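You operate a simulated robot arm through the tools that you are given. There is no shell and no other tool. Be economical: measure what you need, move in short steps, check, and stop when the job is done.

The job below is to be done with a simulated two-armed robot. You get a single attempt, and the scene is never put back.

JOB
Set bench degrees and lever time as the clipboard with purple band says.
Fine: bench switch on, bench clear pressed once; wait for the green lamp; the side knob and the inserts on the cooling shelf stay.

Only the result counts: the job must be done as asked and must still hold three seconds after the hand-in. Knocking over, shifting, dropping, spilling or breaking anything else fails it.

ROBOT AND FRAMES
Two 7-joint arms with two-finger parallel grippers on one trunk, on a base that drives. Base frame: it is fixed to the floor where the robot stands at the start and does not move with it; the origin is under the middle of the robot, x ahead of it, y to its left, z up. Lengths are in mm, angles in degrees, forces in N, time in s.
The left shoulder is at the start at [50, 161, 1173], the right one opposite. With the tool pointing down near the work surface each hand reaches from about 100 to 660 mm from the robot's upright axis, wherever it stands, measured 20 degrees to its own side. Places, roughly: black knob marked bench degrees [700, -100, 1100]; blue button marked bench clear [700, -300, 1000]; blue slider marked lever time [700, -300, 900]; green knob marked side [700, 400, 1200]; green lamp marked bench ready [700, -300, 1200]; green switch marked bench power [700, -200, 1000]; insert marked garden [750, -1000, 1000]; lever press [700, 300, 1100]. Payload 3.43 kg a hand.
The tool frame of a hand sits at the grasp point between the pads (the TCP): z along the fingers, y along the line on which they close. The tips reach 30 mm beyond it. Largest opening 94 mm; finger width 28, thickness 10; the body of the gripper, 50 by 96 mm, starts 55 mm behind the TCP.
Orientation is told as [roll, pitch, yaw] about the base's x, y, z axes, in that order, counted from this pose: with the fingers straight down and closing along the base's y, the tool's x points along the base's -x, its y along +y and its z along -z.

CONTROLS
- The arms move only by the tool servo_tool. It takes "left_series", "right_series" or both (then of equal length, played together; a hand with none holds still); each is a list of rows, each a list of 3 entries, a list of its own where there are three numbers: the shift along the base's x, y, z in units of 500 mm (1.0 is 500 mm), then the turn, a rotation vector about the base's x, y, z in units of 90 degrees (1.0 is 90 degrees), then the closure, from 0 (fully open) to 1 (shut). In form: [[[dx, dy, dz], [ax, ay, az], fingers], ...]. A call has 1 to 8 rows; each row is the pose to reach, as a shift and turn from the pose commanded when the call began. A call with a number of a shift or a turn outside -1 to 1 is refused whole. Each row takes 0.2 s and may step no farther than 50 mm and 8.6 degrees from the row before; otherwise, or with a gripper value out of range, the whole call is refused. A pose out of reach is approached as far as the arm can. The call stops where the force on the tool passes 90 N (or 10 N more than at its start, if that is more) or the arm is blocked; 0.2 s more then pass. The fingers move at their own pace (about 45 mm/s each) and stop on an object; they squeeze with about 36 N. The grip force told is the motor's: it shows also when the fingers shut on nothing. Time passes only in rows, and 0.2 s behind the last, so rows that repeat a pose let the fingers close. It gives the time, the measured TCP pose, the force on the tool (base axes), the opening and the grip force at its end, in the units of the frame above (readings bear some noise), with the torque about the TCP (base axes, N m) and any sound that the robot's microphone picked up, and new pictures: "pictures" is both (left out), scene, wrist or none (wrist: the cameras of the hands that moved).
- Cameras (640 x 400 px; columns grow to the right, rows downward): "scene" is now at [132.9, 7.5, 1323.2]; the picture's right is [0.08, -1.00, 0.00], its down [-0.30, -0.02, -0.95] and it looks along [0.95, 0.07, -0.30] (base axes); focal length 214 px, centre (320, 200). "left" rides on the left gripper at [76, -14, -103] in its tool frame; the picture's right is [0.18, 0.98, 0.00], its down [-0.75, 0.14, -0.64] and it looks along [-0.63, 0.12, 0.77] (tool axes); focal length 243 px, centre (320, 200). "right" rides on the right gripper at [76, 14, -102] in its tool frame; the picture's right is [-0.18, 0.98, 0.00], its down [-0.75, -0.14, -0.64] and it looks along [-0.63, -0.12, 0.77] (tool axes); focal length 243 px, centre (320, 200). There is no depth. A picture from a camera that has moved, and an enlarged one, comes with that camera's place and axes in the base frame and with its lens.
- raise_lower(by): slides the trunk up (or, below 0, down) by that many mm; the arms and the scene camera ride with it, the base frame stays. It gives what a move gives, with no picture.
- steer(legs): drives the robot by 1 to 6 legs, each [ahead, left, turn to the left] in mm, mm and degrees, along the robot's own axes; the way and the turn of a leg run together, so that a leg with both is an arc; at most 1500 mm and 180 degrees a leg. The arms and the cameras ride along, it lands a little off, and it stops where it bumps. It gives what a move gives, and a new picture of the scene camera.
- aim_head(pan, tilt): turns the head with the scene camera to pan (to the left, within 80 degrees either way) and tilt (down, from -29 to 69), counted from straight ahead of the robot. It gives what a move gives, and a new picture of the scene camera.
- zoom(camera, box): a new picture of the part [left, top, right, bottom] of that camera's present view, enlarged. No time passes.
- close_job(): hands the job in; it is judged then, once.

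Work in short steps. Places have to be worked out from the pictures, the camera data and where the tool is seen: move nearer, look again, correct. Check each grasp and each placing, and mend what went wrong. You have 120 turns and 260 pictures in all, those below and enlarged ones among them. Open the grippers and draw the arms clear of the work before you hand the job in, unless the task says otherwise; then end with one line.

The tools are called by a JSON object that holds its "api" and its "payload". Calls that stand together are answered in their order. servo_tool: Moves the arms, as the interface text tells. Its arguments: {"type":"object","properties":{"left_series":{"type":"array","items":{"type":"array"}},"right_series":{"type":"array","items":{"type":"array"}},"pictures":{"type":"string","enum":["both","scene","wrist","none"]}},"required":[]} The other tools are called the same way: raise_lower (by) slides the trunk up or down; steer (legs) drives the base; aim_head (pan, tilt) turns the head that bears the scene camera; zoom (camera, box) takes an enlarged picture of a part of a camera's view; close_job () hands the job in.

At the start:

```text
time_s: 0.0
left_tool_pos: [346.4, 4.6, 1267.8]
left_tcp_rot: [0.0, 0.0, 0.0]
left_wrist_force: [-0.6, -0.1, 0.1]
left_moment: [0.01, -0.01, -0.02]
left_finger_gap: 94.0
left_grip_force: 0.1
right_tool_pos: [296.0, -282.8, 1239.3]
right_tcp_rot: [0.0, 0.0, 0.0]
right_wrist_force: [0.5, -0.1, -0.4]
right_moment: [0.01, 0.05, 0.01]
right_finger_gap: 94.0
right_grip_force: 0.1
trunk travel left (down, up): [-200.0, 67.0]
robot x, y, heading: [0.2, 0.1, 0.1]
head pan, tilt: [4.4, 17.3]
```

scene: 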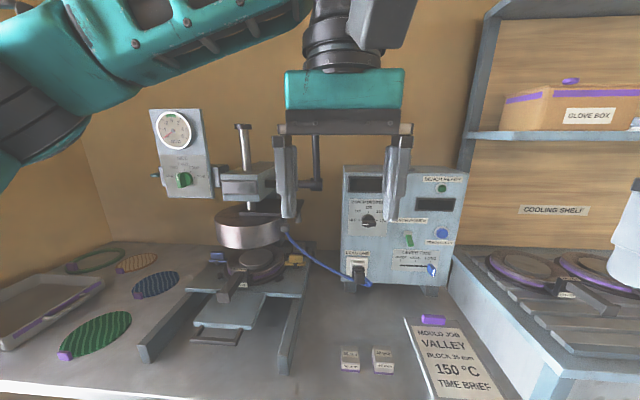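
right: 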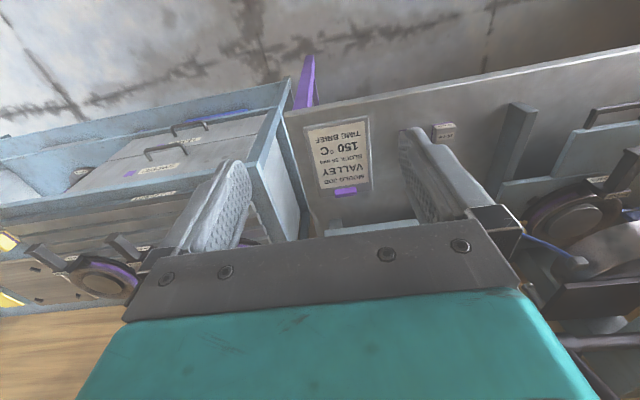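
left: 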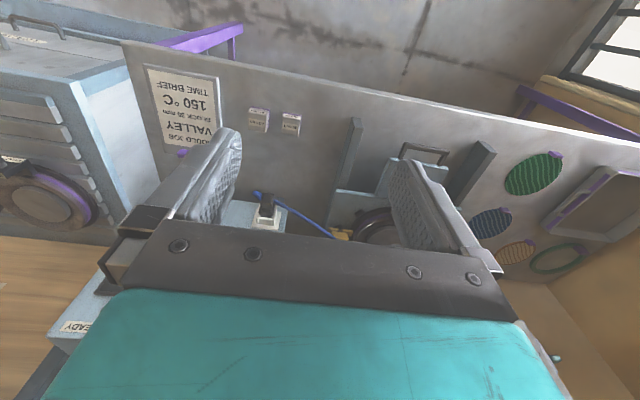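

The clipboard with the purple clip seems to read 150 °C, time brief. I zoom in on the control panel and the clipboard.

{"api": "zoom", "payload": {"camera": "scene", "box": [330, 155, 480, 295]}}

{"api": "zoom", "payload": {"camera": "scene", "box": [320, 300, 520, 400]}}

```text
2.86 times, centred on (405, 225) of scene
camera zoom: at [132.9, 7.5, 1323.2], right [0.08, -1.0, 0.0], down [-0.3, -0.02, -0.95], along [0.95, 0.07, -0.3], focal length 613 px, centre (77, 129)
```

zoom: 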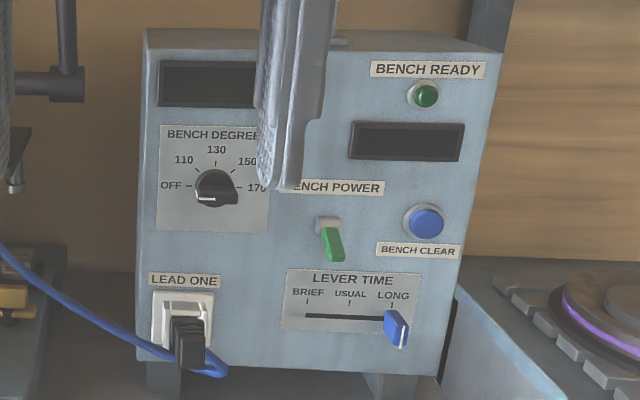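

```text
3.20 times, centred on (420, 350) of scene
camera zoom: at [132.9, 7.5, 1323.2], right [0.08, -1.0, 0.0], down [-0.3, -0.02, -0.95], along [0.95, 0.07, -0.3], focal length 686 px, centre (0, -280)
```

zoom: 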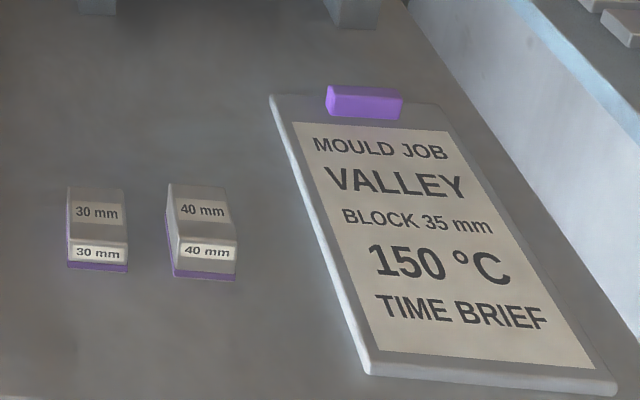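

The clipboard reads 150 °C, time brief. I move the left arm back and left so it clears the scene camera's view.

{"api": "servo_tool", "payload": {"left_series": [[[-0.05, 0.08, 0], [0, 0, 0], 0], [[-0.1, 0.16, 0], [0, 0, 0], 0], [[-0.15, 0.24, 0], [0, 0, 0], 0], [[-0.18, 0.33, 0], [0, 0, 0], 0], [[-0.2, 0.42, 0], [0, 0, 0], 0], [[-0.2, 0.5, 0], [0, 0, 0], 0]], "pictures": "scene"}}

{"api": "aim_head", "payload": {"pan": -35, "tilt": 20}}

```text
time_s: 1.4
left_tool_pos: [246.7, 254.7, 1268.7]
left_tcp_rot: [-0.1, 0.0, 0.0]
left_wrist_force: [0.1, 0.0, -0.2]
left_moment: [0.01, -0.01, 0.01]
left_finger_gap: 94.1
left_grip_force: 0.0
right_tool_pos: [296.6, -282.8, 1239.8]
right_tcp_rot: [0.0, -0.1, 0.0]
right_wrist_force: [0.0, -0.6, -1.3]
right_moment: [-0.05, -0.01, 0.0]
right_finger_gap: 93.9
right_grip_force: 0.0
trunk travel left (down, up): [-200.0, 67.0]
robot x, y, heading: [1.2, 4.2, -0.3]
head pan, tilt: [4.4, 17.3]
camera scene: at [132.4, 8.0, 1323.3], right [0.08, -1.0, 0.0], down [-0.3, -0.02, -0.95], along [0.95, 0.07, -0.3], focal length 214 px, centre (320, 200)
```

scene: 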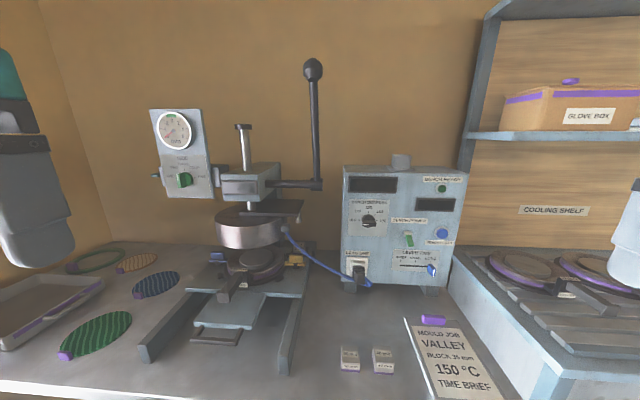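

```text
time_s: 2.5
left_tool_pos: [246.5, 254.8, 1270.7]
left_tcp_rot: [0.0, -0.1, 0.1]
left_wrist_force: [0.3, -0.4, -0.1]
left_moment: [-0.04, 0.01, 0.01]
left_finger_gap: 94.1
left_grip_force: 0.0
right_tool_pos: [296.5, -283.0, 1239.3]
right_tcp_rot: [0.0, 0.0, 0.0]
right_wrist_force: [0.3, -0.6, 0.1]
right_moment: [0.04, 0.0, 0.0]
right_finger_gap: 94.0
right_grip_force: 0.1
trunk travel left (down, up): [-200.0, 67.0]
robot x, y, heading: [1.2, -1.7, -0.1]
head pan, tilt: [-35.0, 20.0]
camera scene: at [116.1, -53.0, 1318.8], right [-0.57, -0.82, 0.0], down [-0.28, 0.2, -0.94], along [0.77, -0.54, -0.34], focal length 214 px, centre (320, 200)
```

scene: 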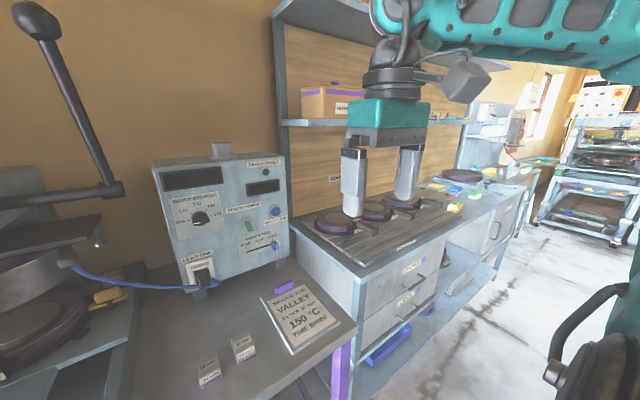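

The camera has shifted sideways, so I zoom on the panel for a second view to triangulate from.

{"api": "zoom", "payload": {"camera": "scene", "box": [140, 140, 300, 300]}}

{"api": "aim_head", "payload": {"pan": -15, "tilt": 20}}

{"api": "zoom", "payload": {"camera": "scene", "box": [240, 140, 400, 300]}}

```text
2.50 times, centred on (220, 220) of scene
camera zoom: at [116.1, -53.0, 1318.8], right [-0.57, -0.82, 0.0], down [-0.28, 0.2, -0.94], along [0.77, -0.54, -0.34], focal length 536 px, centre (570, 150)
```

zoom: 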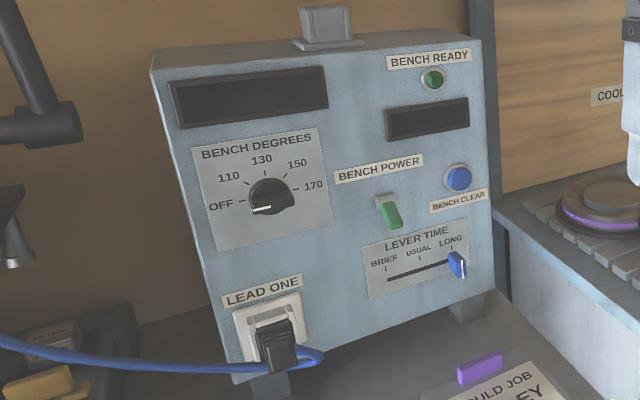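

```text
time_s: 3.3
left_tool_pos: [246.6, 255.5, 1268.6]
left_tcp_rot: [0.0, 0.0, 0.0]
left_wrist_force: [0.2, 0.2, 0.5]
left_moment: [-0.05, -0.01, 0.02]
left_finger_gap: 93.9
left_grip_force: 0.0
right_tool_pos: [297.3, -282.3, 1238.0]
right_tcp_rot: [-0.1, 0.0, 0.0]
right_wrist_force: [-0.6, -0.2, 0.3]
right_moment: [-0.03, -0.01, 0.03]
right_finger_gap: 93.9
right_grip_force: 0.0
trunk travel left (down, up): [-200.0, 67.0]
robot x, y, heading: [-1.1, 1.4, 0.0]
head pan, tilt: [-15.0, 20.0]
camera scene: at [129.7, -23.9, 1318.8], right [-0.26, -0.97, 0.0], down [-0.33, 0.09, -0.94], along [0.91, -0.24, -0.34], focal length 214 px, centre (320, 200)
```

scene: 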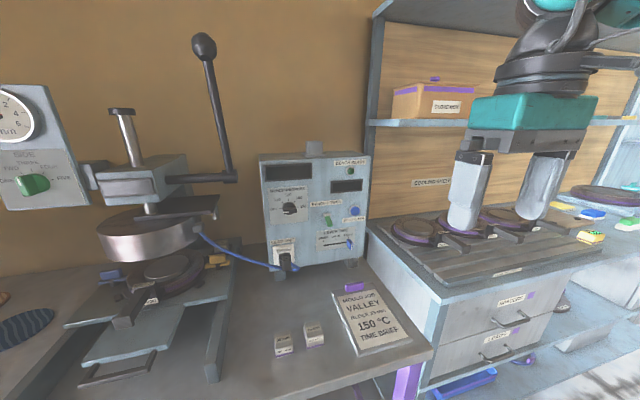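

```text
2.50 times, centred on (320, 220) of scene
camera zoom: at [129.7, -23.9, 1318.8], right [-0.26, -0.97, 0.0], down [-0.33, 0.09, -0.94], along [0.91, -0.24, -0.34], focal length 536 px, centre (320, 150)
```

zoom: 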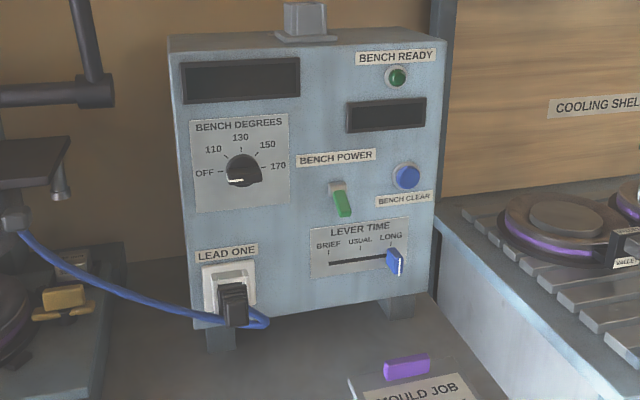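

Triangulating puts the panel face at x≈700, the knob at (700, -89, 1086), the button at (697, -292, 1060), the switch near (-203, 1040) and the slider near (-277, 944). I now turn the right hand to point forward.

{"api": "servo_tool", "payload": {"right_series": [[[0.04, 0.02, 0], [0, -0.09, 0], 0], [[0.08, 0.04, 0], [0, -0.18, 0], 0], [[0.12, 0.06, 0], [0, -0.27, 0], 0], [[0.16, 0.08, 0], [0, -0.36, 0], 0], [[0.2, 0.1, 0], [0, -0.45, 0], 0], [[0.24, 0.12, -0.02], [0, -0.54, 0], 0], [[0.28, 0.14, -0.04], [0, -0.63, 0], 0], [[0.32, 0.16, -0.06], [0, -0.72, 0], 0]], "pictures": "none"}}

{"api": "servo_tool", "payload": {"right_series": [[[0.02, 0, -0.04], [0, -0.09, 0], 0], [[0.04, 0.03, -0.08], [0, -0.18, 0], 0], [[0.06, 0.06, -0.12], [0, -0.28, 0], 0], [[0.06, 0.08, -0.16], [0, -0.28, 0], 0]], "pictures": "both"}}

```text
time_s: 5.1
left_tool_pos: [247.7, 253.8, 1269.4]
left_tcp_rot: [0.0, 0.1, 0.0]
left_wrist_force: [0.5, -0.2, 0.6]
left_moment: [-0.05, 0.0, -0.03]
left_finger_gap: 94.0
left_grip_force: 0.0
right_tool_pos: [457.2, -203.1, 1208.0]
right_tcp_rot: [0.1, -64.8, -0.1]
right_wrist_force: [0.6, 0.3, 0.9]
right_moment: [0.0, -0.01, 0.0]
right_finger_gap: 94.0
right_grip_force: 0.0
trunk travel left (down, up): [-200.0, 67.0]
robot x, y, heading: [-0.4, -1.0, 0.2]
head pan, tilt: [-15.0, 20.0]
```

```text
refused: row 3 steps farther than a row can; nothing moved
```

The first part went well: pitch is -64.8. I finish with smaller steps.

{"api": "servo_tool", "payload": {"right_series": [[[0.02, 0, -0.04], [0, -0.09, 0], 0], [[0.04, 0.03, -0.08], [0, -0.18, 0], 0], [[0.06, 0.06, -0.12], [0, -0.27, 0], 0], [[0.06, 0.08, -0.16], [0, -0.28, 0], 0]], "pictures": "both"}}

```text
time_s: 6.1
left_tool_pos: [247.6, 255.4, 1269.7]
left_tcp_rot: [-0.1, 0.0, 0.0]
left_wrist_force: [0.1, 0.0, -0.6]
left_moment: [0.03, 0.02, 0.02]
left_finger_gap: 93.9
left_grip_force: 0.1
right_tool_pos: [469.8, -185.5, 1165.8]
right_tcp_rot: [3.6, -83.0, -4.2]
right_wrist_force: [0.1, 0.1, -0.6]
right_moment: [0.0, 0.01, 0.01]
right_finger_gap: 94.0
right_grip_force: 0.0
right hand out of reach, approached as far as the arm can: row 3, 4
trunk travel left (down, up): [-200.0, 67.0]
robot x, y, heading: [3.4, -3.9, -0.1]
head pan, tilt: [-15.0, 20.0]
camera scene: at [129.9, -24.0, 1318.8], right [-0.26, -0.97, 0.0], down [-0.33, 0.09, -0.94], along [0.91, -0.24, -0.34], focal length 214 px, centre (320, 200)
camera right: at [360.0, -170.7, 1101.3], right [0.03, 0.98, 0.19], down [-0.55, -0.14, 0.82], along [0.84, -0.13, 0.53], focal length 243 px, centre (320, 200)
```

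scene: 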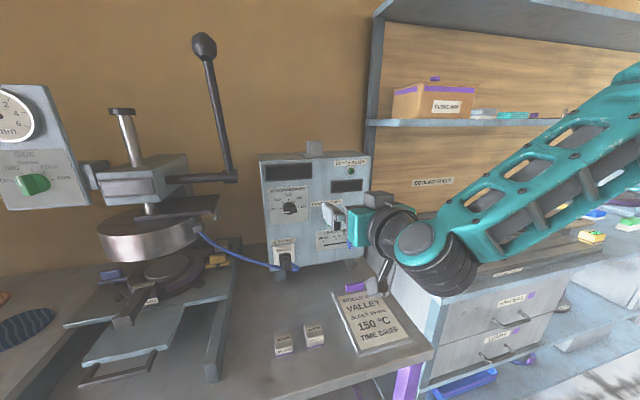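
right: 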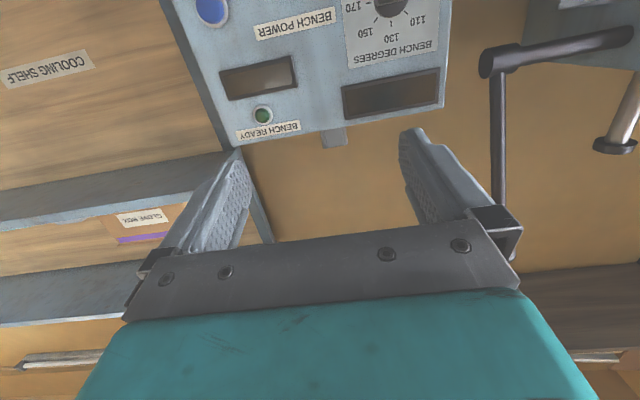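

The hand is limited here, probably because the arm is folded close to the body. I move forward and a bit down while asking for the rest of the pitch.

{"api": "servo_tool", "payload": {"right_series": [[[0.06, 0, -0.05], [0, 0, 0], 0], [[0.12, 0, -0.1], [0, -0.01, 0], 0], [[0.17, 0, -0.14], [0, -0.04, 0], 0], [[0.17, 0, -0.14], [-0.04, -0.08, 0.0], 0], [[0.17, 0, -0.14], [-0.04, -0.08, 0.0], 0]], "pictures": "both"}}

```text
time_s: 7.3
left_tool_pos: [246.8, 254.5, 1268.3]
left_tcp_rot: [0.0, -0.1, -0.1]
left_wrist_force: [0.8, -0.4, 0.1]
left_moment: [-0.03, 0.01, 0.0]
left_finger_gap: 94.0
left_grip_force: 0.1
right_tool_pos: [473.5, -186.6, 1165.2]
right_tcp_rot: [2.9, -82.9, -3.5]
right_wrist_force: [-0.2, -0.6, 0.2]
right_moment: [0.0, -0.01, 0.02]
right_finger_gap: 93.7
right_grip_force: 0.2
right hand out of reach, approached as far as the arm can: row 1, 2, 3, 4, 5
trunk travel left (down, up): [-200.0, 67.0]
robot x, y, heading: [0.2, -2.5, 0.1]
head pan, tilt: [-15.0, 20.0]
camera scene: at [129.8, -23.8, 1318.8], right [-0.26, -0.97, 0.0], down [-0.33, 0.09, -0.94], along [0.91, -0.24, -0.34], focal length 214 px, centre (320, 200)
camera right: at [362.7, -171.2, 1100.7], right [0.03, 0.98, 0.19], down [-0.55, -0.14, 0.83], along [0.84, -0.13, 0.53], focal length 243 px, centre (320, 200)
```

scene: 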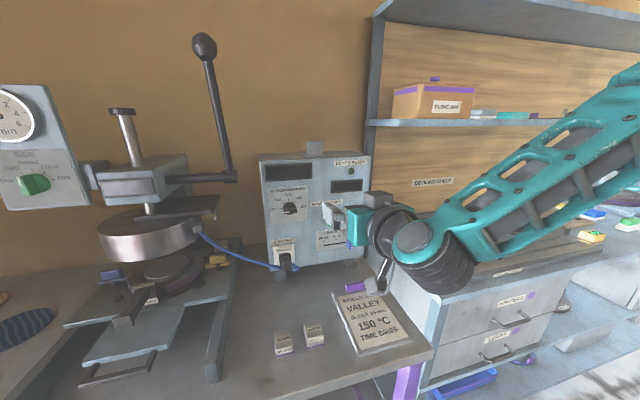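
right: 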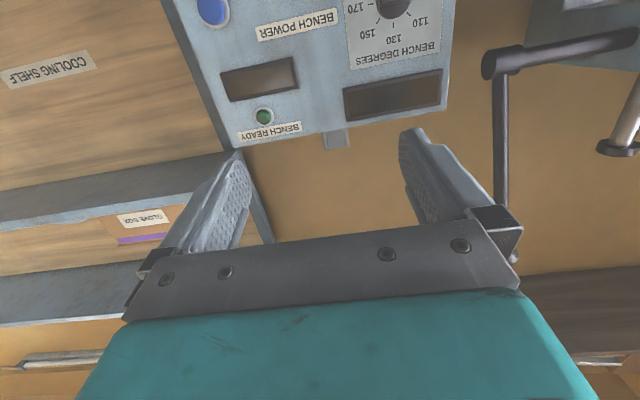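

The wrist seems to be at its limit because the forearm slopes down. Lowering the trunk brings the forearm nearer horizontal, so I lift both hands first and then lower the trunk.

{"api": "servo_tool", "payload": {"right_series": [[[-0.01, 0, 0.05], [0, 0.05, 0], 0], [[-0.02, 0, 0.1], [0, 0.1, 0], 0]], "left_series": [[[0, 0, 0.02], [0, 0, 0], 0], [[0, 0, 0.04], [0, 0, 0], 0]], "pictures": "none"}}

{"api": "raise_lower", "payload": {"by": -140}}

```text
time_s: 7.9
left_tool_pos: [245.0, 253.5, 1288.5]
left_tcp_rot: [0.0, -0.1, 0.1]
left_wrist_force: [0.2, -0.2, -1.4]
left_moment: [-0.03, -0.03, 0.02]
left_finger_gap: 94.1
left_grip_force: 0.0
right_tool_pos: [462.1, -185.6, 1216.4]
right_tcp_rot: [0.8, -73.8, -1.3]
right_wrist_force: [-0.5, 0.2, -0.1]
right_moment: [0.01, 0.0, 0.04]
right_finger_gap: 94.1
right_grip_force: 0.1
trunk travel left (down, up): [-200.0, 67.0]
robot x, y, heading: [1.4, -1.6, 0.0]
head pan, tilt: [-15.0, 20.0]
```

```text
time_s: 9.6
left_tool_pos: [248.1, 253.2, 1148.1]
left_tcp_rot: [-0.1, 0.0, 0.0]
left_wrist_force: [-0.5, 0.6, 0.6]
left_moment: [0.01, 0.03, 0.03]
left_finger_gap: 93.9
left_grip_force: 0.0
right_tool_pos: [462.5, -185.6, 1077.2]
right_tcp_rot: [0.8, -73.9, -1.5]
right_wrist_force: [0.0, 0.2, 0.4]
right_moment: [0.01, -0.01, -0.03]
right_finger_gap: 93.8
right_grip_force: 0.0
trunk travel left (down, up): [-60.0, 207.0]
robot x, y, heading: [1.4, -0.2, -0.2]
head pan, tilt: [-15.0, 20.0]
```

Now I extend forward and level the hand at z≈1090.

{"api": "servo_tool", "payload": {"right_series": [[[0.05, 0, 0.01], [0, 0, 0], 0], [[0.1, 0, 0.03], [0, -0.03, 0], 0], [[0.14, 0, 0.04], [0, -0.08, 0.01], 0], [[0.16, 0, 0.04], [0, -0.14, 0.02], 0], [[0.18, 0, 0.04], [0, -0.18, 0.02], 0]], "pictures": "both"}}

```text
time_s: 10.8
left_tool_pos: [247.0, 252.9, 1148.0]
left_tcp_rot: [0.1, 0.0, 0.0]
left_wrist_force: [0.6, 1.2, -0.2]
left_moment: [0.01, 0.03, -0.03]
left_finger_gap: 94.0
left_grip_force: 0.1
right_tool_pos: [542.1, -186.6, 1095.4]
right_tcp_rot: [3.6, -86.6, -2.3]
right_wrist_force: [0.2, 0.1, -0.3]
right_moment: [-0.02, 0.04, 0.01]
right_finger_gap: 93.9
right_grip_force: 0.0
right hand out of reach, approached as far as the arm can: row 5
trunk travel left (down, up): [-60.0, 207.0]
robot x, y, heading: [-0.1, 3.0, 0.1]
head pan, tilt: [-15.0, 20.0]
camera scene: at [129.7, -23.8, 1178.8], right [-0.26, -0.97, 0.0], down [-0.33, 0.09, -0.94], along [0.91, -0.24, -0.34], focal length 214 px, centre (320, 200)
camera right: at [436.0, -174.4, 1024.2], right [-0.01, 0.98, 0.19], down [-0.59, -0.16, 0.79], along [0.8, -0.1, 0.58], focal length 243 px, centre (320, 200)
```

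scene: 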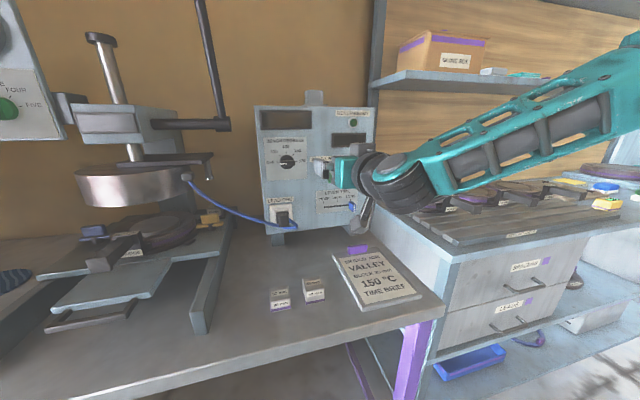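
right: 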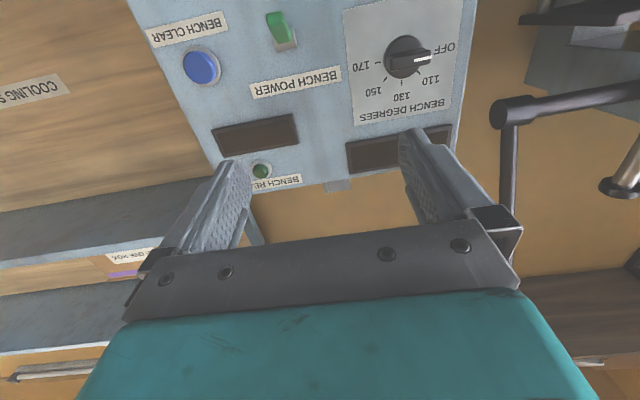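

Pitch now reaches -87. I zoom with the wrist camera on the knob and the switch to see their shapes.

{"api": "zoom", "payload": {"camera": "right", "box": [340, 0, 480, 140]}}

{"api": "zoom", "payload": {"camera": "right", "box": [150, 0, 340, 120]}}

```text
2.86 times, centred on (410, 70) of right
camera zoom: at [436.0, -174.4, 1024.2], right [-0.01, 0.98, 0.19], down [-0.59, -0.16, 0.79], along [0.8, -0.1, 0.58], focal length 693 px, centre (63, 571)
```

zoom: 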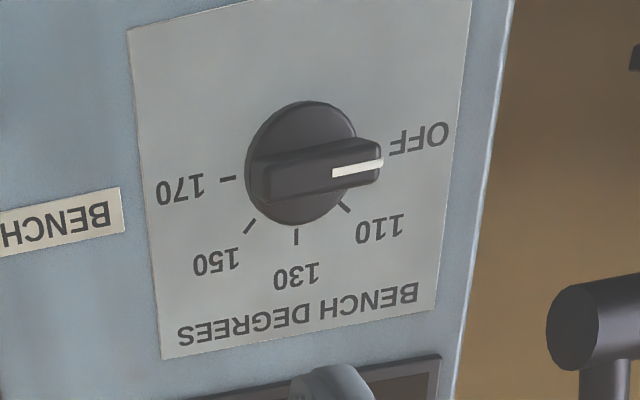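

```text
3.33 times, centred on (245, 60) of right
camera zoom: at [436.0, -174.4, 1024.2], right [-0.01, 0.98, 0.19], down [-0.59, -0.16, 0.79], along [0.8, -0.1, 0.58], focal length 809 px, centre (570, 667)
```

zoom: 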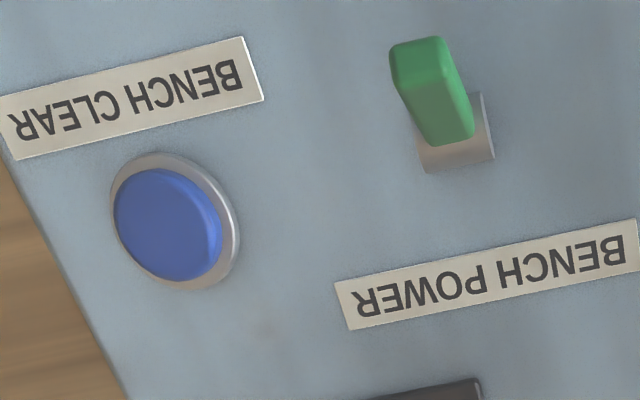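

The bar handle on the knob is horizontal at OFF. My wrist and scene position estimates differ a bit, so I zoom the scene for a precise vertical-baseline triangulation.

{"api": "zoom", "payload": {"camera": "scene", "box": [240, 85, 400, 255]}}

```text
2.35 times, centred on (320, 170) of scene
camera zoom: at [129.7, -23.8, 1178.8], right [-0.26, -0.97, 0.0], down [-0.33, 0.09, -0.94], along [0.91, -0.24, -0.34], focal length 505 px, centre (320, 271)
```

zoom: 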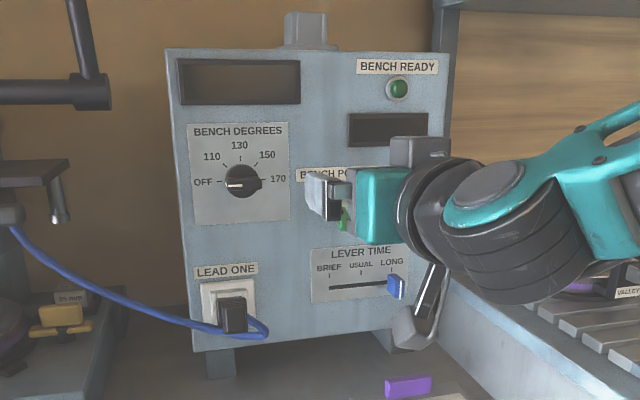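

Triangulating with the 140 mm vertical baseline gives the knob bar at about (742, -90, 1071), the button at (745, -313, 1038), the switch at (740, -209, 1013–1030) and the slider handle at (735, -297, 915). I move in front of the knob and level the hand.

{"api": "servo_tool", "payload": {"right_series": [[[0.05, 0.05, -0.01], [0, 0, 0], 0.3], [[0.1, 0.1, -0.025], [0, -0.02, -0.01], 0.5], [[0.13, 0.15, -0.04], [0, -0.038, -0.015], 0.5], [[0.13, 0.19, -0.048], [0, -0.038, -0.015], 0.5]], "pictures": "wrist"}}

```text
time_s: 11.8
left_tool_pos: [246.6, 254.4, 1148.5]
left_tcp_rot: [-0.2, -0.1, 0.0]
left_wrist_force: [-0.6, -0.5, 1.0]
left_moment: [0.0, -0.02, 0.0]
left_finger_gap: 94.0
left_grip_force: 0.0
right_tool_pos: [597.7, -115.6, 1090.9]
right_tcp_rot: [20.6, -89.4, -20.8]
right_wrist_force: [-0.1, 0.3, -0.2]
right_moment: [-0.01, 0.01, 0.0]
right_finger_gap: 47.0
right_grip_force: 0.1
right hand out of reach, approached as far as the arm can: row 3, 4
trunk travel left (down, up): [-60.0, 207.0]
robot x, y, heading: [-2.8, 4.2, 0.2]
head pan, tilt: [-15.0, 20.0]
camera right: at [495.1, -100.8, 1013.4], right [0.01, 0.98, 0.19], down [-0.64, -0.14, 0.76], along [0.77, -0.12, 0.62], focal length 243 px, centre (320, 200)
```

right: 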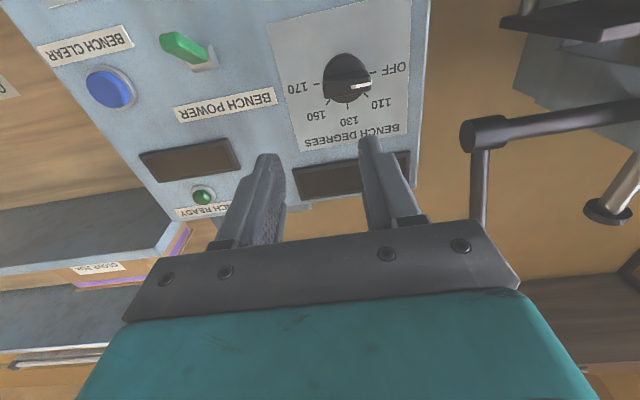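

The wrist is still the limit. I lower the trunk further and back the base off 80 mm and left 60 mm so the arm extends more naturally.

{"api": "raise_lower", "payload": {"by": -55}}

{"api": "steer", "payload": {"legs": [[-80, 60, 0]]}}

{"api": "servo_tool", "payload": {"right_series": [[[0.04, 0.0, 0.05], [0, 0, 0], 0.5], [[0.12, 0, 0.07], [0, 0, 0], 0.5], [[0.18, 0, 0.07], [0, 0, 0], 0.5]], "pictures": "both"}}

```text
time_s: 12.7
left_tool_pos: [247.5, 253.9, 1094.2]
left_tcp_rot: [0.0, 0.1, 0.0]
left_wrist_force: [-0.2, -0.4, 0.0]
left_moment: [-0.01, -0.02, 0.0]
left_finger_gap: 94.0
left_grip_force: 0.2
right_tool_pos: [598.4, -115.7, 1036.5]
right_tcp_rot: [22.1, -89.6, -22.3]
right_wrist_force: [-0.3, 0.4, 0.6]
right_moment: [-0.01, 0.02, 0.03]
right_finger_gap: 46.8
right_grip_force: 0.1
trunk travel left (down, up): [-5.0, 262.0]
robot x, y, heading: [2.9, -1.5, 0.0]
head pan, tilt: [-15.0, 20.0]
```

```text
time_s: 13.9
left_tool_pos: [167.7, 313.7, 1093.6]
left_tcp_rot: [-0.1, 0.0, 0.1]
left_wrist_force: [0.4, 0.2, 0.0]
left_moment: [-0.01, -0.03, -0.01]
left_finger_gap: 94.1
left_grip_force: 0.0
right_tool_pos: [517.2, -55.9, 1035.7]
right_tcp_rot: [20.6, -89.6, -20.6]
right_wrist_force: [-0.2, -0.2, 0.5]
right_moment: [-0.05, 0.01, 0.01]
right_finger_gap: 46.9
right_grip_force: 0.0
trunk travel left (down, up): [-5.0, 262.0]
robot x, y, heading: [-80.9, 59.1, -0.0]
head pan, tilt: [-15.0, 20.0]
camera scene: at [49.5, 36.3, 1123.9], right [-0.26, -0.97, 0.0], down [-0.33, 0.09, -0.94], along [0.91, -0.24, -0.34], focal length 214 px, centre (320, 200)
```

scene: 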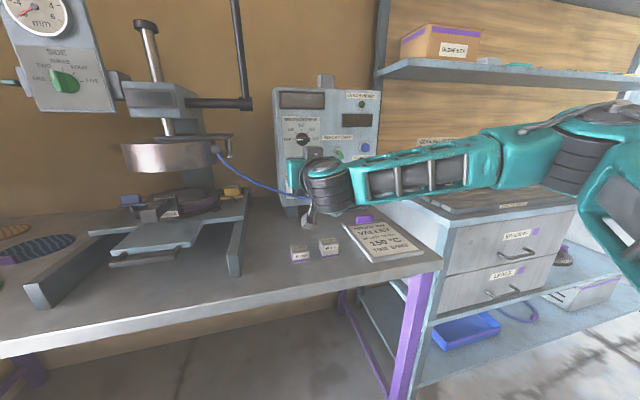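

```text
time_s: 14.7
left_tool_pos: [166.9, 312.6, 1092.7]
left_tcp_rot: [0.0, 0.1, 0.0]
left_wrist_force: [0.3, -0.2, -0.1]
left_moment: [-0.02, 0.01, 0.01]
left_finger_gap: 94.0
left_grip_force: 0.1
right_tool_pos: [584.7, -84.4, 1072.1]
right_tcp_rot: [22.0, -89.5, -22.1]
right_wrist_force: [-0.1, 0.4, -0.5]
right_moment: [-0.01, 0.01, 0.0]
right_finger_gap: 47.1
right_grip_force: 0.2
right hand out of reach, approached as far as the arm can: row 2, 3
trunk travel left (down, up): [-5.0, 262.0]
robot x, y, heading: [-81.3, 59.2, 0.2]
head pan, tilt: [-15.0, 20.0]
camera scene: at [49.7, 36.1, 1123.8], right [-0.26, -0.97, 0.0], down [-0.33, 0.09, -0.94], along [0.91, -0.24, -0.34], focal length 214 px, centre (320, 200)
camera right: at [482.8, -70.2, 994.9], right [0.0, 0.98, 0.19], down [-0.64, -0.14, 0.76], along [0.77, -0.12, 0.62], focal length 243 px, centre (320, 200)
```

scene: 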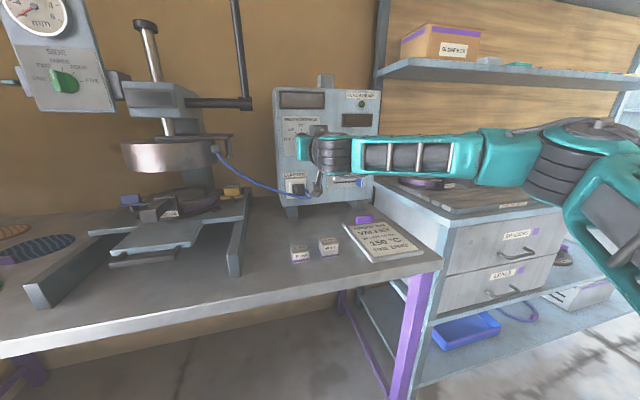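
right: 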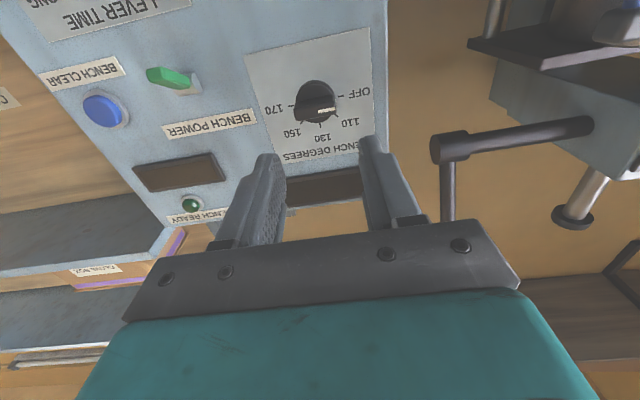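

The forearm comes in from the right, so the hand is bent hard at the wrist. I back off the wrist bend by yawing the fingers left while staying put, to see whether that frees the arm to extend.

{"api": "servo_tool", "payload": {"right_series": [[[0, -0.02, 0], [0, 0, 0.08], 0.5], [[0.0, -0.04, 0], [0, 0, 0.16], 0.5], [[0.03, -0.06, 0], [0, 0, 0.24], 0.5], [[0.08, -0.06, 0], [0, 0, 0.24], 0.5], [[0.13, -0.06, 0], [0, 0, 0.24], 0.5]], "pictures": "scene"}}

```text
time_s: 15.9
left_tool_pos: [167.0, 313.8, 1094.2]
left_tcp_rot: [0.0, 0.0, 0.0]
left_wrist_force: [-0.2, 0.1, -0.3]
left_moment: [0.0, 0.0, -0.04]
left_finger_gap: 93.9
left_grip_force: 0.0
right_tool_pos: [650.3, -111.6, 1073.8]
right_tcp_rot: [18.9, -89.5, 2.6]
right_wrist_force: [-0.2, 0.1, 0.0]
right_moment: [0.0, 0.0, -0.01]
right_finger_gap: 46.9
right_grip_force: 0.0
trunk travel left (down, up): [-5.0, 262.0]
robot x, y, heading: [-78.3, 58.5, 0.1]
head pan, tilt: [-15.0, 20.0]
camera scene: at [49.7, 36.3, 1123.8], right [-0.26, -0.97, 0.0], down [-0.33, 0.09, -0.94], along [0.91, -0.24, -0.34], focal length 214 px, centre (320, 200)
```

scene: 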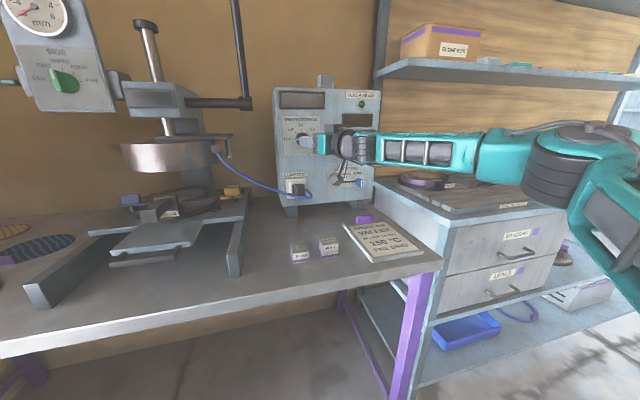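

All rows were reached. Being more extended now, I try turning the yaw back toward straight.

{"api": "servo_tool", "payload": {"right_series": [[[0.0, 0.0, 0], [0, 0, -0.08], 0.5], [[0.0, 0.02, 0], [0, 0, -0.16], 0.5], [[0.0, 0.04, 0], [0, 0, -0.24], 0.5]], "pictures": "none"}}

```text
time_s: 16.7
left_tool_pos: [168.0, 313.2, 1094.0]
left_tcp_rot: [0.0, 0.1, 0.0]
left_wrist_force: [0.3, -0.3, 0.0]
left_moment: [0.01, -0.01, -0.03]
left_finger_gap: 94.0
left_grip_force: 0.1
right_tool_pos: [621.8, -117.3, 1072.4]
right_tcp_rot: [22.5, -89.6, -22.8]
right_wrist_force: [0.5, 0.7, 0.4]
right_moment: [0.0, 0.01, -0.03]
right_finger_gap: 47.0
right_grip_force: 0.1
right hand out of reach, approached as far as the arm can: row 1, 2, 3
trunk travel left (down, up): [-5.0, 262.0]
robot x, y, heading: [-81.9, 61.5, 0.1]
head pan, tilt: [-15.0, 20.0]
```

A straight-pointing hand works further right relative to the robot. I retract the hand right and back, then shift the base another 130 mm to the left.

{"api": "servo_tool", "payload": {"right_series": [[[-0.06, -0.06, 0], [0, 0, 0], 0.5], [[-0.12, -0.12, 0], [0, 0, 0], 0.5], [[-0.15, -0.2, 0], [0, 0, 0], 0.5]], "pictures": "none"}}

{"api": "steer", "payload": {"legs": [[0, 130, 0]]}}

{"api": "servo_tool", "payload": {"right_series": [[[0.05, 0.0, 0], [0, 0, 0], 0.5], [[0.1, 0, 0], [0, 0, 0], 0.5], [[0.15, 0, 0], [0, 0, 0], 0.5], [[0.2, 0, 0], [0, 0, 0], 0.5]], "pictures": "both"}}

```text
time_s: 17.5
left_tool_pos: [166.7, 313.6, 1093.4]
left_tcp_rot: [0.0, -0.1, 0.1]
left_wrist_force: [1.7, -0.2, 0.0]
left_moment: [-0.03, -0.03, 0.02]
left_finger_gap: 94.0
left_grip_force: 0.0
right_tool_pos: [545.4, -217.5, 1069.3]
right_tcp_rot: [22.5, -89.6, -22.6]
right_wrist_force: [-0.6, 0.4, 0.0]
right_moment: [-0.01, 0.0, 0.0]
right_finger_gap: 47.0
right_grip_force: 0.2
trunk travel left (down, up): [-5.0, 262.0]
robot x, y, heading: [-79.9, 59.4, 0.3]
head pan, tilt: [-15.0, 20.0]
```

```text
time_s: 19.3
left_tool_pos: [166.7, 444.5, 1093.9]
left_tcp_rot: [0.0, -0.1, 0.0]
left_wrist_force: [-0.4, -0.6, -0.2]
left_moment: [0.03, -0.03, 0.0]
left_finger_gap: 93.8
left_grip_force: 0.1
right_tool_pos: [546.9, -87.2, 1069.3]
right_tcp_rot: [19.8, -89.5, -20.1]
right_wrist_force: [-0.8, -0.3, 0.0]
right_moment: [-0.03, 0.03, -0.02]
right_finger_gap: 46.8
right_grip_force: 0.1
trunk travel left (down, up): [-5.0, 262.0]
robot x, y, heading: [-79.5, 191.9, -0.1]
head pan, tilt: [-15.0, 20.0]
camera scene: at [49.7, 166.7, 1123.8], right [-0.26, -0.97, 0.0], down [-0.33, 0.09, -0.94], along [0.91, -0.24, -0.34], focal length 214 px, centre (320, 200)
```

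scene: 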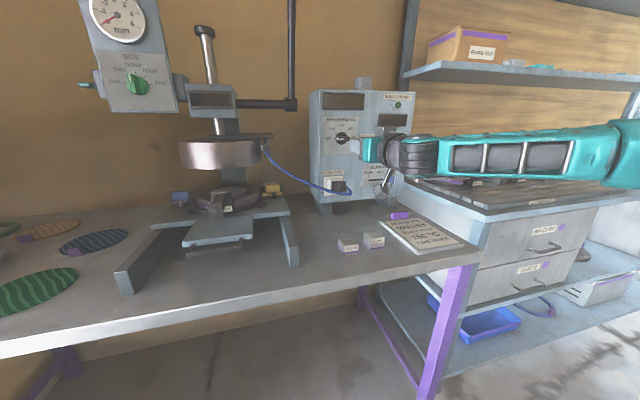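

```text
time_s: 20.3
left_tool_pos: [167.1, 444.5, 1093.2]
left_tcp_rot: [0.0, -0.1, 0.1]
left_wrist_force: [0.4, 0.1, 0.4]
left_moment: [-0.03, 0.01, 0.02]
left_finger_gap: 94.0
left_grip_force: 0.1
right_tool_pos: [647.3, -87.4, 1069.1]
right_tcp_rot: [17.3, -89.5, -17.3]
right_wrist_force: [-0.3, 0.4, 0.1]
right_moment: [-0.01, -0.02, 0.03]
right_finger_gap: 46.9
right_grip_force: 0.1
trunk travel left (down, up): [-5.0, 262.0]
robot x, y, heading: [-80.0, 188.1, -0.2]
head pan, tilt: [-15.0, 20.0]
camera scene: at [49.8, 166.7, 1123.8], right [-0.26, -0.97, 0.0], down [-0.33, 0.09, -0.94], along [0.91, -0.24, -0.34], focal length 214 px, centre (320, 200)
camera right: at [545.1, -73.3, 991.8], right [0.0, 0.98, 0.19], down [-0.64, -0.14, 0.76], along [0.77, -0.12, 0.62], focal length 243 px, centre (320, 200)
```

scene: 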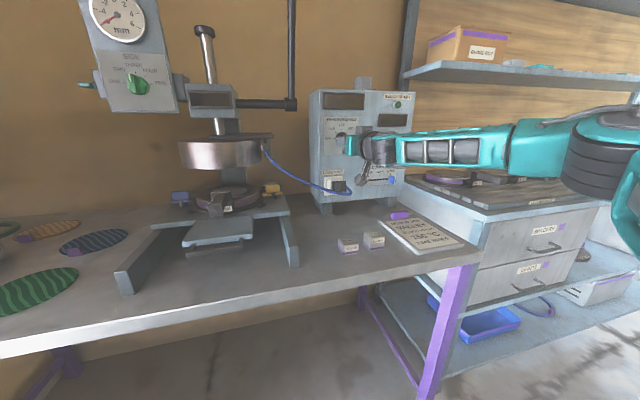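
right: 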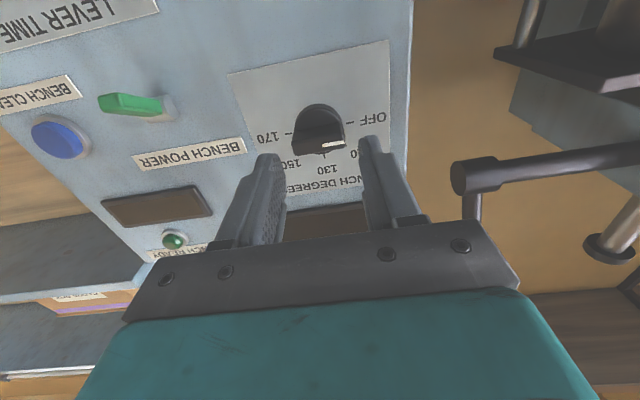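

Now the hand points straight ahead at x=647 with slack. I roll it -90° about x so the fingers can grip the horizontal bar from above and below.

{"api": "servo_tool", "payload": {"right_series": [[[0, 0, 0], [-0.09, 0, 0], 0.5], [[0, 0, 0], [-0.18, 0, 0], 0.5], [[0, 0, 0], [-0.27, 0, 0], 0.5], [[0, 0, 0], [-0.36, 0, 0], 0.5], [[0, 0, 0], [-0.45, 0, 0], 0.5], [[0, 0, 0], [-0.54, 0, 0], 0.5], [[0, 0, 0], [-0.63, 0, 0], 0.5], [[0, 0, 0], [-0.72, 0, 0], 0.5]], "pictures": "wrist"}}

```text
time_s: 22.1
left_tool_pos: [166.8, 443.8, 1093.9]
left_tcp_rot: [-0.1, 0.0, -0.1]
left_wrist_force: [-0.4, -0.6, -0.1]
left_moment: [-0.02, -0.01, 0.0]
left_finger_gap: 94.1
left_grip_force: 0.1
right_tool_pos: [647.6, -87.1, 1070.1]
right_tcp_rot: [-89.9, -25.2, 89.5]
right_wrist_force: [0.3, 0.2, 0.2]
right_moment: [0.01, -0.04, 0.05]
right_finger_gap: 47.1
right_grip_force: 0.1
trunk travel left (down, up): [-5.0, 262.0]
robot x, y, heading: [-77.3, 188.9, -0.1]
head pan, tilt: [-15.0, 20.0]
camera right: at [544.4, -150.1, 1022.2], right [0.0, 0.59, -0.81], down [-0.64, 0.63, 0.45], along [0.77, 0.51, 0.38], focal length 243 px, centre (320, 200)
```

right: 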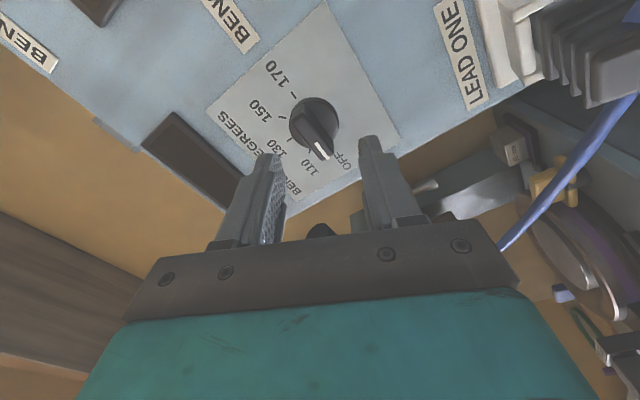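

Rolling works. I finish the remaining 25° and check alignment.

{"api": "servo_tool", "payload": {"right_series": [[[0, 0, 0], [-0.09, 0, 0], 0.5], [[0, 0, 0], [-0.18, 0, 0], 0.5], [[0, 0, 0], [-0.27, 0, 0], 0.5], [[0, 0, 0], [-0.28, 0, 0], 0.5]], "pictures": "both"}}

```text
time_s: 23.1
left_tool_pos: [167.6, 444.8, 1094.1]
left_tcp_rot: [-0.1, 0.0, 0.1]
left_wrist_force: [-0.1, -0.8, 1.5]
left_moment: [0.0, -0.01, -0.03]
left_finger_gap: 94.0
left_grip_force: 0.0
right_tool_pos: [646.4, -87.4, 1071.1]
right_tcp_rot: [-90.0, -0.1, 89.6]
right_wrist_force: [-1.0, -0.8, 0.4]
right_moment: [0.01, 0.04, 0.01]
right_finger_gap: 47.1
right_grip_force: 0.1
trunk travel left (down, up): [-5.0, 262.0]
robot x, y, heading: [-78.2, 194.0, -0.2]
head pan, tilt: [-15.0, 20.0]
camera scene: at [49.7, 166.6, 1123.8], right [-0.26, -0.97, 0.0], down [-0.33, 0.09, -0.94], along [0.91, -0.24, -0.34], focal length 214 px, centre (320, 200)
camera right: at [544.1, -163.6, 1053.4], right [0.0, 0.19, -0.98], down [-0.64, 0.76, 0.14], along [0.77, 0.62, 0.12], focal length 243 px, centre (320, 200)
```

scene: 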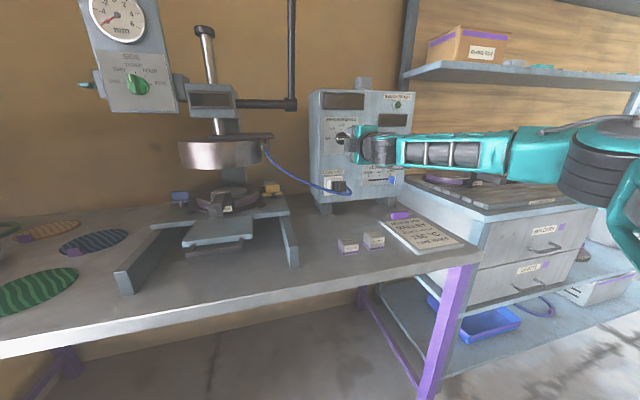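
right: 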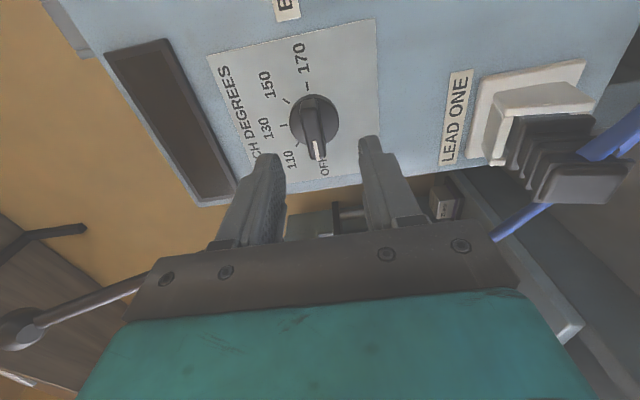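

The fingers are well centred on the knob axis (y≈-87, z≈1071). I advance 45 mm and look again.

{"api": "servo_tool", "payload": {"right_series": [[[0.04, 0, 0], [0, 0, 0], 0.5], [[0.07, 0, 0], [0, 0, 0], 0.5], [[0.09, 0, 0], [0, 0, 0], 0.5], [[0.09, 0, 0], [0, 0, 0], 0.5]], "pictures": "wrist"}}

```text
time_s: 24.1
left_tool_pos: [167.7, 444.7, 1093.9]
left_tcp_rot: [0.0, 0.0, 0.1]
left_wrist_force: [-0.4, -0.1, -0.4]
left_moment: [0.0, 0.0, 0.03]
left_finger_gap: 94.1
left_grip_force: 0.0
right_tool_pos: [682.3, -89.6, 1068.8]
right_tcp_rot: [-90.1, -0.2, 89.6]
right_wrist_force: [0.4, -0.5, 0.0]
right_moment: [0.0, -0.02, 0.03]
right_finger_gap: 46.9
right_grip_force: 0.2
right hand out of reach, approached as far as the arm can: row 3, 4
trunk travel left (down, up): [-5.0, 262.0]
robot x, y, heading: [-83.4, 192.2, 0.2]
head pan, tilt: [-15.0, 20.0]
camera right: at [580.6, -166.3, 1051.8], right [0.01, 0.19, -0.98], down [-0.64, 0.76, 0.14], along [0.77, 0.63, 0.12], focal length 243 px, centre (320, 200)
```

right: 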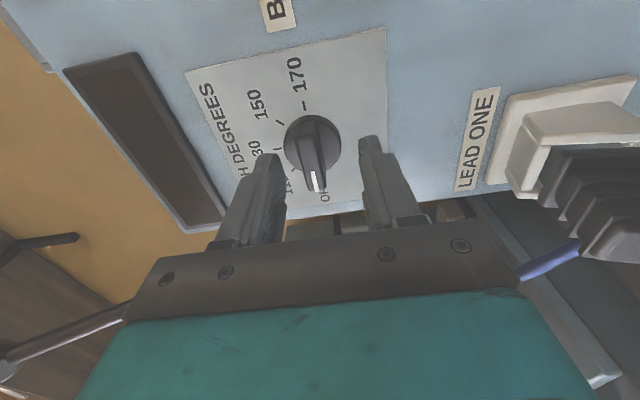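

Reach ends here because the arm is now far extended. I retract the hand 70 mm, drive the base forward 60 mm, and approach again.

{"api": "servo_tool", "payload": {"right_series": [[[-0.07, 0, 0], [0, 0, 0], 0.5], [[-0.14, 0, 0], [0, 0, 0], 0.5]], "pictures": "none"}}

{"api": "steer", "payload": {"legs": [[60, 0, 0]]}}

{"api": "servo_tool", "payload": {"right_series": [[[0, 0, 0], [0, 0, 0], 0.5]], "pictures": "wrist"}}

```text
time_s: 24.7
left_tool_pos: [167.2, 442.8, 1094.5]
left_tcp_rot: [0.0, 0.0, 0.0]
left_wrist_force: [1.2, -0.2, -0.7]
left_moment: [0.01, -0.02, 0.03]
left_finger_gap: 93.8
left_grip_force: 0.0
right_tool_pos: [612.7, -97.8, 1074.2]
right_tcp_rot: [-89.9, -0.2, 89.5]
right_wrist_force: [-0.2, -0.4, 0.1]
right_moment: [0.0, -0.01, -0.01]
right_finger_gap: 47.0
right_grip_force: 0.1
right hand out of reach, approached as far as the arm can: row 2
trunk travel left (down, up): [-5.0, 262.0]
robot x, y, heading: [-78.1, 193.5, -0.1]
head pan, tilt: [-15.0, 20.0]
```

```text
time_s: 25.7
left_tool_pos: [227.0, 444.4, 1093.7]
left_tcp_rot: [0.0, 0.0, 0.0]
left_wrist_force: [0.9, -0.5, -0.1]
left_moment: [0.0, 0.01, 0.01]
left_finger_gap: 94.1
left_grip_force: 0.1
right_tool_pos: [672.7, -97.6, 1073.8]
right_tcp_rot: [-89.9, -0.2, 89.3]
right_wrist_force: [-0.1, -0.2, -0.3]
right_moment: [0.01, -0.01, 0.02]
right_finger_gap: 47.1
right_grip_force: 0.1
trunk travel left (down, up): [-5.0, 262.0]
robot x, y, heading: [-19.6, 193.6, -0.0]
head pan, tilt: [-15.0, 20.0]
camera scene: at [109.7, 166.6, 1123.8], right [-0.26, -0.97, 0.0], down [-0.33, 0.09, -0.94], along [0.91, -0.24, -0.34], focal length 214 px, centre (320, 200)
```

scene: 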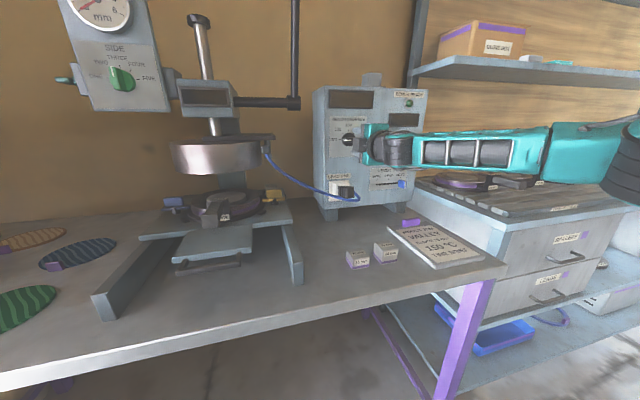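

```text
time_s: 26.1
left_tool_pos: [227.1, 444.4, 1092.7]
left_tcp_rot: [0.0, 0.1, 0.0]
left_wrist_force: [0.3, -0.6, 0.0]
left_moment: [-0.03, 0.02, -0.02]
left_finger_gap: 94.1
left_grip_force: 0.1
right_tool_pos: [673.6, -97.7, 1073.8]
right_tcp_rot: [-89.9, -0.2, 89.3]
right_wrist_force: [0.4, 0.2, -0.3]
right_moment: [0.03, 0.01, 0.02]
right_finger_gap: 47.1
right_grip_force: 0.0
trunk travel left (down, up): [-5.0, 262.0]
robot x, y, heading: [-19.4, 192.1, -0.0]
head pan, tilt: [-15.0, 20.0]
camera right: at [570.6, -173.1, 1056.7], right [0.0, 0.19, -0.98], down [-0.63, 0.76, 0.14], along [0.77, 0.62, 0.12], focal length 243 px, centre (320, 200)
```

right: 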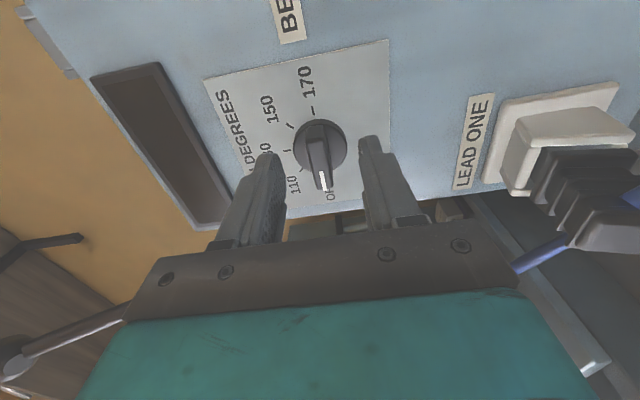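

The knob axis works out to y≈-87.5, z≈1073.5. I shift +10 mm in y and advance to x≈706.

{"api": "servo_tool", "payload": {"right_series": [[[0.0, 0.02, 0], [0, 0, 0], 0.5], [[0.03, 0.02, 0], [0, 0, 0], 0.5], [[0.05, 0.02, 0], [0, 0, 0], 0.5], [[0.066, 0.02, 0], [0, 0, 0], 0.5], [[0.066, 0.02, 0], [0, 0, 0], 0.5]], "pictures": "wrist"}}

```text
time_s: 27.3
left_tool_pos: [227.0, 445.1, 1094.0]
left_tcp_rot: [0.1, 0.0, 0.0]
left_wrist_force: [0.4, -1.0, 0.4]
left_moment: [0.02, -0.02, 0.03]
left_finger_gap: 93.9
left_grip_force: 0.1
right_tool_pos: [706.8, -86.6, 1073.3]
right_tcp_rot: [-89.9, -0.2, 89.4]
right_wrist_force: [0.2, 0.6, -0.4]
right_moment: [0.02, 0.01, 0.0]
right_finger_gap: 47.2
right_grip_force: 0.0
trunk travel left (down, up): [-5.0, 262.0]
robot x, y, heading: [-19.4, 190.4, -0.2]
head pan, tilt: [-15.0, 20.0]
camera right: at [603.7, -162.8, 1056.5], right [0.0, 0.19, -0.98], down [-0.63, 0.76, 0.14], along [0.77, 0.62, 0.12], focal length 243 px, centre (320, 200)
```

right: 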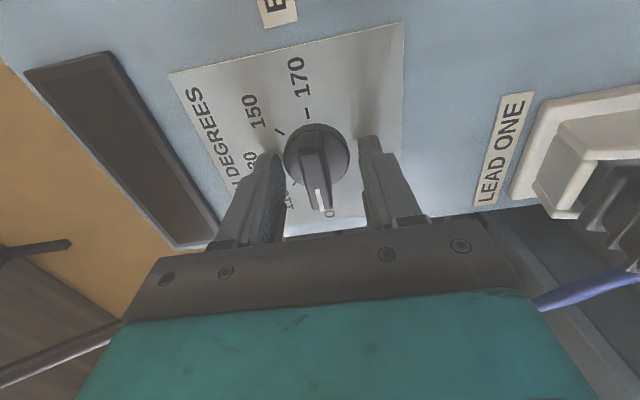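

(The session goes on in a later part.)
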